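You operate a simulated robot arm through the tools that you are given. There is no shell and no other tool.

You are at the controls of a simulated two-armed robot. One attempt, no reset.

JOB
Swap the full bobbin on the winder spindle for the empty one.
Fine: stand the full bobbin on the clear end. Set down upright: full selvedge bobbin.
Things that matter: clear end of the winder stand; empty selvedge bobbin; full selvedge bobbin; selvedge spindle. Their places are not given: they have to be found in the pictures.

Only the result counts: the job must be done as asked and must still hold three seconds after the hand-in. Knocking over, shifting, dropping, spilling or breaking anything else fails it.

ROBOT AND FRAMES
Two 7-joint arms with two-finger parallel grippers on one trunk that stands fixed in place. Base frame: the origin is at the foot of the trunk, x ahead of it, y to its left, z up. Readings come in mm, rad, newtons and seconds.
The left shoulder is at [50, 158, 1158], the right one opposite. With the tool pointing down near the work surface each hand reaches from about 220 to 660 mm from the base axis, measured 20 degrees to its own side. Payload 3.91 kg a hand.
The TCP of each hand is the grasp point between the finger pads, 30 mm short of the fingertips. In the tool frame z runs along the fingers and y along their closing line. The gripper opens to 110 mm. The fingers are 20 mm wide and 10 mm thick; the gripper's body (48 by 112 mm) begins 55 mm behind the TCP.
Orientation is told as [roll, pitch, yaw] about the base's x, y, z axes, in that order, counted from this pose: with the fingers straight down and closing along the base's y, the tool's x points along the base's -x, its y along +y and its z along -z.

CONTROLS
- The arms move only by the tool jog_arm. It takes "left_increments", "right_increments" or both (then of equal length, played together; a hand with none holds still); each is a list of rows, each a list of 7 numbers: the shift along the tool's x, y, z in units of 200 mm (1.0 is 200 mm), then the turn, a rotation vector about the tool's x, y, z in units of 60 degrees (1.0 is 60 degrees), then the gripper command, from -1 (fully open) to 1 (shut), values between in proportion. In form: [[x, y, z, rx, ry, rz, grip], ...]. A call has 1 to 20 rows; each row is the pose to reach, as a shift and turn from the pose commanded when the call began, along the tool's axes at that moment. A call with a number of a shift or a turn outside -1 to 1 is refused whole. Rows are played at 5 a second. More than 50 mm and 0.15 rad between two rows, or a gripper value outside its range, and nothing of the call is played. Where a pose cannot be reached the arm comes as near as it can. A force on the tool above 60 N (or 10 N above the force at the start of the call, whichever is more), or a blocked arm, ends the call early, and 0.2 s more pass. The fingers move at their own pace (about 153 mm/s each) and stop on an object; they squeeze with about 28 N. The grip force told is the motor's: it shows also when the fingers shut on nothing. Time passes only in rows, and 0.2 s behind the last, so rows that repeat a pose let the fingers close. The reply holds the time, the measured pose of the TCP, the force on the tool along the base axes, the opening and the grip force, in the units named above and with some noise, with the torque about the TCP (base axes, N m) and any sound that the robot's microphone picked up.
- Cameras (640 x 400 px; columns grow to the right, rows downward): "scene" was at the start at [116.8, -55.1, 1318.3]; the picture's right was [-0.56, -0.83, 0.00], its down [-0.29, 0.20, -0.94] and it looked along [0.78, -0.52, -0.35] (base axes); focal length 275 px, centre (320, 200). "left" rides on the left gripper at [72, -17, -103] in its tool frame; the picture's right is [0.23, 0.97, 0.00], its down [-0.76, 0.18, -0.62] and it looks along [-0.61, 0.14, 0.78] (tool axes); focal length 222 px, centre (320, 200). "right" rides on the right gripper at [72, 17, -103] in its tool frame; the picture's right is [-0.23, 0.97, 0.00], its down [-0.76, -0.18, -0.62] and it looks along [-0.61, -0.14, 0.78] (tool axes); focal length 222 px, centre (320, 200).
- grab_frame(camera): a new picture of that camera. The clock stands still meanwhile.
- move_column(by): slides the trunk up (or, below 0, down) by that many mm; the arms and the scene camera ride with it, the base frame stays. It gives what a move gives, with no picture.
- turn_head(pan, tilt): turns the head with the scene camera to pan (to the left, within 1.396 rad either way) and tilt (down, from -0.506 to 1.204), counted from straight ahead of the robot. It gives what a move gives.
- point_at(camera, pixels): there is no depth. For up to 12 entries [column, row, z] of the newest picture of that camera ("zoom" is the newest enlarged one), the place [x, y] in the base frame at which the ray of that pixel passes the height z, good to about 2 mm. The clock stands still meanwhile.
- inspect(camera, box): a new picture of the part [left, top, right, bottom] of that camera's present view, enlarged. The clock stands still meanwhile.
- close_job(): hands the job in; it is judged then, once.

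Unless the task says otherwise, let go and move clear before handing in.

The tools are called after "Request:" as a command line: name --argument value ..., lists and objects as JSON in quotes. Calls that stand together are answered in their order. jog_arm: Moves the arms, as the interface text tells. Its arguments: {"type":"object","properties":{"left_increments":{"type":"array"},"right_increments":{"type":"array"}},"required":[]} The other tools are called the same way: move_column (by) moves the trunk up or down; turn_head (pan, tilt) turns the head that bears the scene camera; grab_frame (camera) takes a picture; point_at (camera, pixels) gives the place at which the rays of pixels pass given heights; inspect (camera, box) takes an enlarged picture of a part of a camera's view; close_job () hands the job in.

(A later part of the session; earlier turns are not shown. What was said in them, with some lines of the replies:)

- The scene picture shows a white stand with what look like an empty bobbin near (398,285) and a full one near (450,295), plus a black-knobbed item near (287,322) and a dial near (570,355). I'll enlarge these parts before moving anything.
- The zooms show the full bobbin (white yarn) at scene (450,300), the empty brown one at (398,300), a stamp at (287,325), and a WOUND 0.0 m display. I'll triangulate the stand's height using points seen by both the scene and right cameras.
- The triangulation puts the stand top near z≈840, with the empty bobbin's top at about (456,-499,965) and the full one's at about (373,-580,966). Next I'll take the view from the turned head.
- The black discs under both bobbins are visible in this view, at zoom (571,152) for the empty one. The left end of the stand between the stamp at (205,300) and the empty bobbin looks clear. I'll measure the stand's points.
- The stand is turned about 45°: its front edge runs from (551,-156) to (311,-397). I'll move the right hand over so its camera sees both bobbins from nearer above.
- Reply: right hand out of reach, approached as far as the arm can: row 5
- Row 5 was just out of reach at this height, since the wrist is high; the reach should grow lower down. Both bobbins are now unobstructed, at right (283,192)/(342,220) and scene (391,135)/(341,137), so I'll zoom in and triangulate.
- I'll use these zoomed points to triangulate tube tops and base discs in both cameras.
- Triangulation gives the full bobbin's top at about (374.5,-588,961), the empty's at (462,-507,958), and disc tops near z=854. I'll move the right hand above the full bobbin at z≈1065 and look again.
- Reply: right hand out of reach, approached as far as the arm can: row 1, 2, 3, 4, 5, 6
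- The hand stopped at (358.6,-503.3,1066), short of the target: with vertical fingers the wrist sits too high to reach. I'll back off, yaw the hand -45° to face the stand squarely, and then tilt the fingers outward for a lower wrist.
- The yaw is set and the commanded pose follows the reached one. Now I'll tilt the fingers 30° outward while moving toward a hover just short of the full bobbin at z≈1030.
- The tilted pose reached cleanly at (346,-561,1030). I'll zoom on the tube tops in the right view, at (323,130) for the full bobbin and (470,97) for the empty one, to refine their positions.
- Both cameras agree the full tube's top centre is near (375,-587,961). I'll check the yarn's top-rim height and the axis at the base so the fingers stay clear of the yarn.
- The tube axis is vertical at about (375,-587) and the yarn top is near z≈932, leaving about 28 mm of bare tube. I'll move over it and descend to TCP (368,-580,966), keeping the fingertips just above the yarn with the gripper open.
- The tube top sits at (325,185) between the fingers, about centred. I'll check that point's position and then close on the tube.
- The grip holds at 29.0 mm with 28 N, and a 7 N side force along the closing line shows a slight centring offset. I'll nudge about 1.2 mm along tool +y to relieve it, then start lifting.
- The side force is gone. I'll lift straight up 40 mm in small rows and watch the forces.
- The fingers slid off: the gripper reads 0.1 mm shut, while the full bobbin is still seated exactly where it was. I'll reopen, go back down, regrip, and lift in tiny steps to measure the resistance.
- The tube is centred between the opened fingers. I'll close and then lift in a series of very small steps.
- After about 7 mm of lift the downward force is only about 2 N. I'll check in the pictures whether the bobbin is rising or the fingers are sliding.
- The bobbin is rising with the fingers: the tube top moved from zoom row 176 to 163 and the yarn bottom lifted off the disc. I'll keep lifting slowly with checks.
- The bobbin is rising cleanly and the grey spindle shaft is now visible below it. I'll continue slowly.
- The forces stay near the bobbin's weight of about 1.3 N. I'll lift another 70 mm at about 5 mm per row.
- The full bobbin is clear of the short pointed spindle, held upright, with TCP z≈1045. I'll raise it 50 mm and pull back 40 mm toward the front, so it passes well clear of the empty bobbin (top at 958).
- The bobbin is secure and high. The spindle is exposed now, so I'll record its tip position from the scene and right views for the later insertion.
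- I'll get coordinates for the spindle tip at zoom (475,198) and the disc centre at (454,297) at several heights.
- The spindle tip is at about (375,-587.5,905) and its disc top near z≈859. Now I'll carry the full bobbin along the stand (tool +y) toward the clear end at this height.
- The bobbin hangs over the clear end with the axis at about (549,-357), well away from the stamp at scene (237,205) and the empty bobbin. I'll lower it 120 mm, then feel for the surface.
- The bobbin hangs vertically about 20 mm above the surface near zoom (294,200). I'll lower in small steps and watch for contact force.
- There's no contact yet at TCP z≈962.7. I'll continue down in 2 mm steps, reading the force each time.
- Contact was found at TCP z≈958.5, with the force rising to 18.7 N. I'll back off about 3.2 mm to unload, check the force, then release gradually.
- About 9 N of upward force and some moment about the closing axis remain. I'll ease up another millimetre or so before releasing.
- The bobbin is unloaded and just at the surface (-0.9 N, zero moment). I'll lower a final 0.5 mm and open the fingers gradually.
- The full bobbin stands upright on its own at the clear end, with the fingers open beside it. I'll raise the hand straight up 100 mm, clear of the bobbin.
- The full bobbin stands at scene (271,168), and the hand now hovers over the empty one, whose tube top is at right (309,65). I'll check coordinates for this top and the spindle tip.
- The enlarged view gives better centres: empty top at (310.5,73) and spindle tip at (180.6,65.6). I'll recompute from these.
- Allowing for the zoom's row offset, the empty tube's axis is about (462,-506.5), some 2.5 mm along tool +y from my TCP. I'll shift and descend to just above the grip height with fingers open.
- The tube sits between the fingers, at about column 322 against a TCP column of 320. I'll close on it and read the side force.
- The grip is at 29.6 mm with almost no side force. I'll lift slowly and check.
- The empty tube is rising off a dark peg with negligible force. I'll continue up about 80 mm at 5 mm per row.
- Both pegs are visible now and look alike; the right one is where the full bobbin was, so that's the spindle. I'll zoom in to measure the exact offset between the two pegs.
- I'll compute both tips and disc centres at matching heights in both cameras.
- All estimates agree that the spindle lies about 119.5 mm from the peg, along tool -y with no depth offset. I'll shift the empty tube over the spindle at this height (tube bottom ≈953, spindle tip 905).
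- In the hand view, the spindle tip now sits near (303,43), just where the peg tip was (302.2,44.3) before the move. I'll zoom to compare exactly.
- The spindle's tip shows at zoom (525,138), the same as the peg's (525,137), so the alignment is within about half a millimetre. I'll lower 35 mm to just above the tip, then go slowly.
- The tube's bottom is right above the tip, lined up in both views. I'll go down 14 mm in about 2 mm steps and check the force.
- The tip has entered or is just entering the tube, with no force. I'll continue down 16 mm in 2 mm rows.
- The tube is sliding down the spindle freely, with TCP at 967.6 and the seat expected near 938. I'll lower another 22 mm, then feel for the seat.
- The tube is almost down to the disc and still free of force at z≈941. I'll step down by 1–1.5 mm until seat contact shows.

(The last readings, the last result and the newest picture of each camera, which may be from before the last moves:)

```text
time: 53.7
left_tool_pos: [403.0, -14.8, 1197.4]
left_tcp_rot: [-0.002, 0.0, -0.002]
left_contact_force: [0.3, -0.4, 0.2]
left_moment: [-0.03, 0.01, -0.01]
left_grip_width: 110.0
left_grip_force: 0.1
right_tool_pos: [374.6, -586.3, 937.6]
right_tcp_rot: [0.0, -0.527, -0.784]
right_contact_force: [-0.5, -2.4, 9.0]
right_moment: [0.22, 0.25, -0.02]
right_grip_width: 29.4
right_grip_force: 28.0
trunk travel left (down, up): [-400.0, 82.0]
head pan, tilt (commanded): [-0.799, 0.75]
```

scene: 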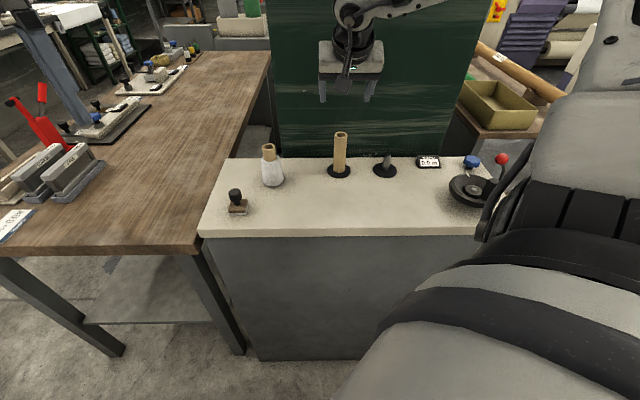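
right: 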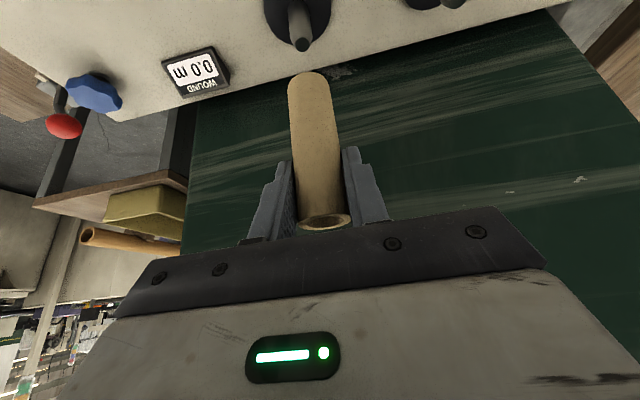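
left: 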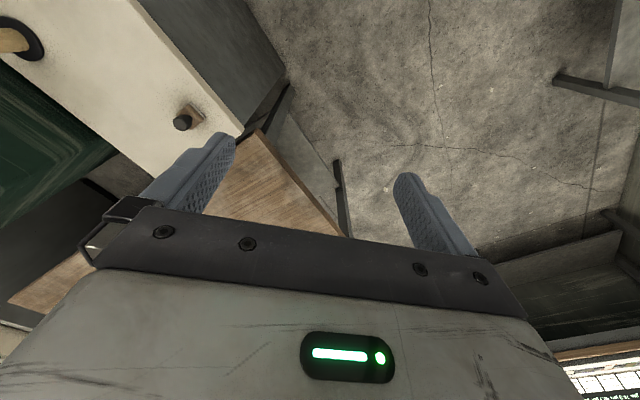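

Seat contact shows, with 9 N upward at z≈938. I'll ease up about 1.3 mm and open the fingers gradually.

Request:
jog_arm --right_increments '[[-0.00325, 0, -0.0056, 0, 0, 0, 1], [-0.00325, 0, -0.0056, 0, 0, 0, 0.45], [-0.00325, 0, -0.0056, 0, 0, 0, 0.42], [-0.00325, 0, -0.0056, 0, 0, 0, 0.36], [-0.00325, 0, -0.0056, 0, 0, 0, 0.25], [-0.00325, 0, -0.0056, 0, 0, 0, 0.1], [-0.00325, 0, -0.0056, 0, 0, 0, -0.2], [-0.00325, 0, -0.0056, 0, 0, 0, -0.4]]'

Request:
grab_frame --camera "right"

Request:
inspect --camera "scene" --box '[345, 110, 425, 185]'

```text
time: 55.5
left_tool_pos: [403.2, -15.2, 1196.3]
left_tcp_rot: [0.0, 0.0, 0.001]
left_contact_force: [-0.6, 1.5, 0.6]
left_moment: [-0.01, 0.01, -0.02]
left_grip_width: 110.0
left_grip_force: 0.1
right_tool_pos: [374.1, -586.2, 938.2]
right_tcp_rot: [0.0, -0.523, -0.786]
right_contact_force: [0.2, 0.3, 0.0]
right_moment: [-0.01, 0.0, 0.0]
right_grip_width: 77.2
right_grip_force: 0.0
trunk travel left (down, up): [-400.0, 82.0]
head pan, tilt (commanded): [-0.799, 0.75]
```

```text
taken
```

right: 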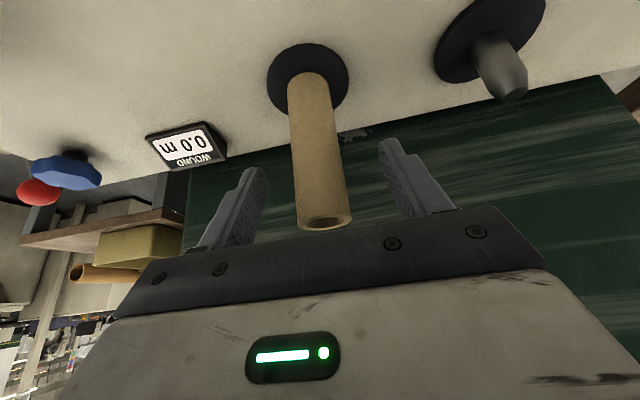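

```text
5.33 times, centred on (385, 148) of scene
```

zoom: 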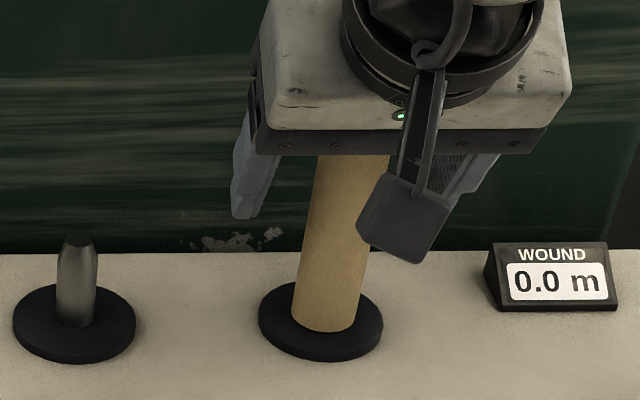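

The empty bobbin is released and seated flat on the spindle disc. I'll raise the hand straight up 120 mm and then back away toward the robot.

Request:
jog_arm --right_increments '[[-0.025, 0, -0.0433, 0, 0, 0, -0.5], [-0.075, 0, -0.13, 0, 0, 0, -0.5], [-0.125, 0, -0.2165, 0, 0, 0, -0.5], [-0.175, 0, -0.303, 0, 0, 0, -0.5], [-0.225, 0, -0.39, 0, 0, 0, -0.5], [-0.275, 0, -0.476, 0, 0, 0, -0.5], [-0.3, 0, -0.52, 0, 0, 0, -0.5]]'

Request:
jog_arm --right_increments '[[0.13, 0, -0.075, 0, 0, 0, -0.5], [0.26, 0, -0.15, 0, 0, 0, -0.5], [0.39, 0, -0.225, 0, 0, 0, -0.5], [0.39, 0, -0.225, 0, 0, 0, -0.5]]'

Request:
grab_frame --camera "scene"

Request:
grab_frame --camera "right"

```text
time: 57.1
left_tool_pos: [403.9, -14.2, 1196.6]
left_tcp_rot: [-0.002, 0.001, 0.001]
left_contact_force: [0.1, -0.3, 0.0]
left_moment: [-0.02, 0.01, 0.03]
left_grip_width: 110.1
left_grip_force: 0.1
right_tool_pos: [373.4, -586.4, 1058.3]
right_tcp_rot: [0.0, -0.525, -0.785]
right_contact_force: [-0.7, -0.6, -0.4]
right_moment: [0.03, 0.02, -0.01]
right_grip_width: 82.5
right_grip_force: 0.1
trunk travel left (down, up): [-400.0, 82.0]
head pan, tilt (commanded): [-0.799, 0.75]
```

```text
time: 58.1
left_tool_pos: [404.1, -15.2, 1195.6]
left_tcp_rot: [0.0, -0.001, 0.0]
left_contact_force: [-0.8, -1.3, 0.4]
left_moment: [0.0, 0.0, 0.0]
left_grip_width: 110.0
left_grip_force: 0.0
right_tool_pos: [310.3, -522.6, 1058.6]
right_tcp_rot: [-0.002, -0.522, -0.785]
right_contact_force: [0.4, 0.8, -0.1]
right_moment: [-0.01, 0.0, 0.03]
right_grip_width: 82.7
right_grip_force: 0.1
trunk travel left (down, up): [-400.0, 82.0]
head pan, tilt (commanded): [-0.799, 0.75]
```

```text
taken
```

scene: 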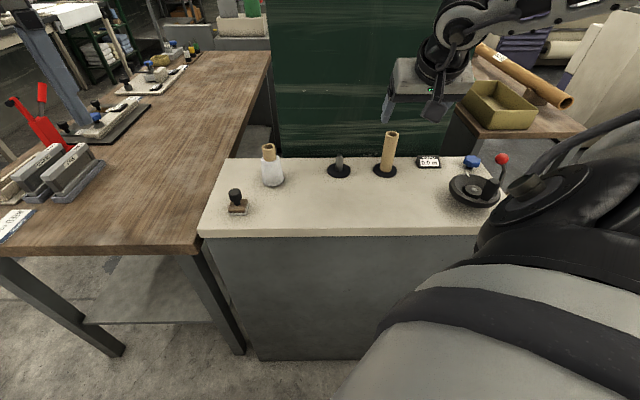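

```text
taken
```

right: 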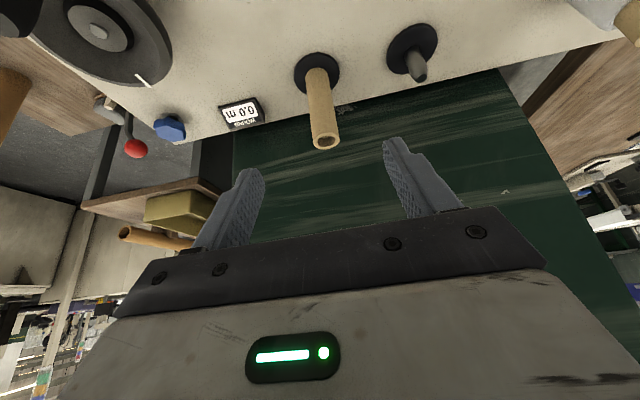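

The empty bobbin stands on the spindle at scene (388,152) and the full one at the clear end at (271,165), with the hand clear. I'll do a last close-up to confirm both are upright and the stamp is untouched.

Request:
inspect --camera "scene" --box '[200, 120, 320, 220]'

Request:
inspect --camera "scene" --box '[325, 115, 445, 190]'

```text
4.00 times, centred on (260, 170) of scene
```

zoom: 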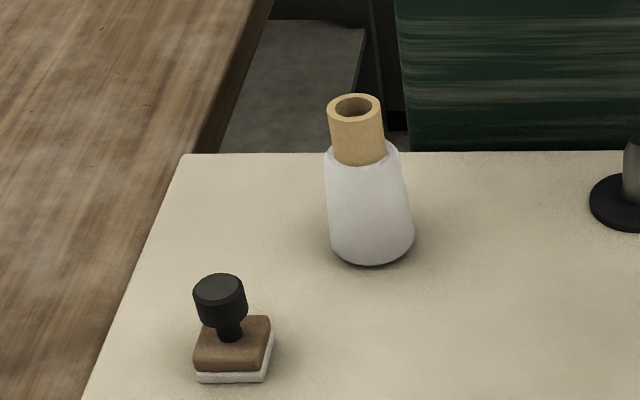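

```text
5.33 times, centred on (385, 152) of scene
```

zoom: 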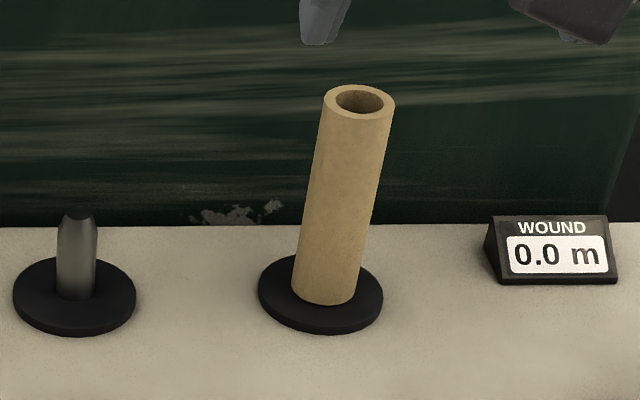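

The close-ups show the full bobbin standing upright at the clear end (zoom (368,180)), the stamp where it was, and the empty bobbin fully seated on the spindle disc (zoom (335,200)). The hands are clear, so I'm handing in.

Request:
close_job

```text
The job is handed in.
```

The bobbins are swapped. The empty one is seated on the winder spindle, and the full one stands upright at the clear end of the stand.

- **Full bobbin:** it stands at about (549, -357) mm, roughly 120 mm from the stamp. The first pull slipped off the tube and left the bobbin seated; a slower second lift brought it off the spindle cleanly.
- **Empty bobbin:** it slid down the spindle with almost no resistance until it touched the disc, and stayed put when released.
- **Everything else:** the last pictures show the stamp and the display where they were. I saw nothing else moved, and the right hand was clear before I handed in.

I took the left end of the stand as the "clear end", since the other end holds the dial and knobs. The hand-in only confirmed receipt, with no verdict.
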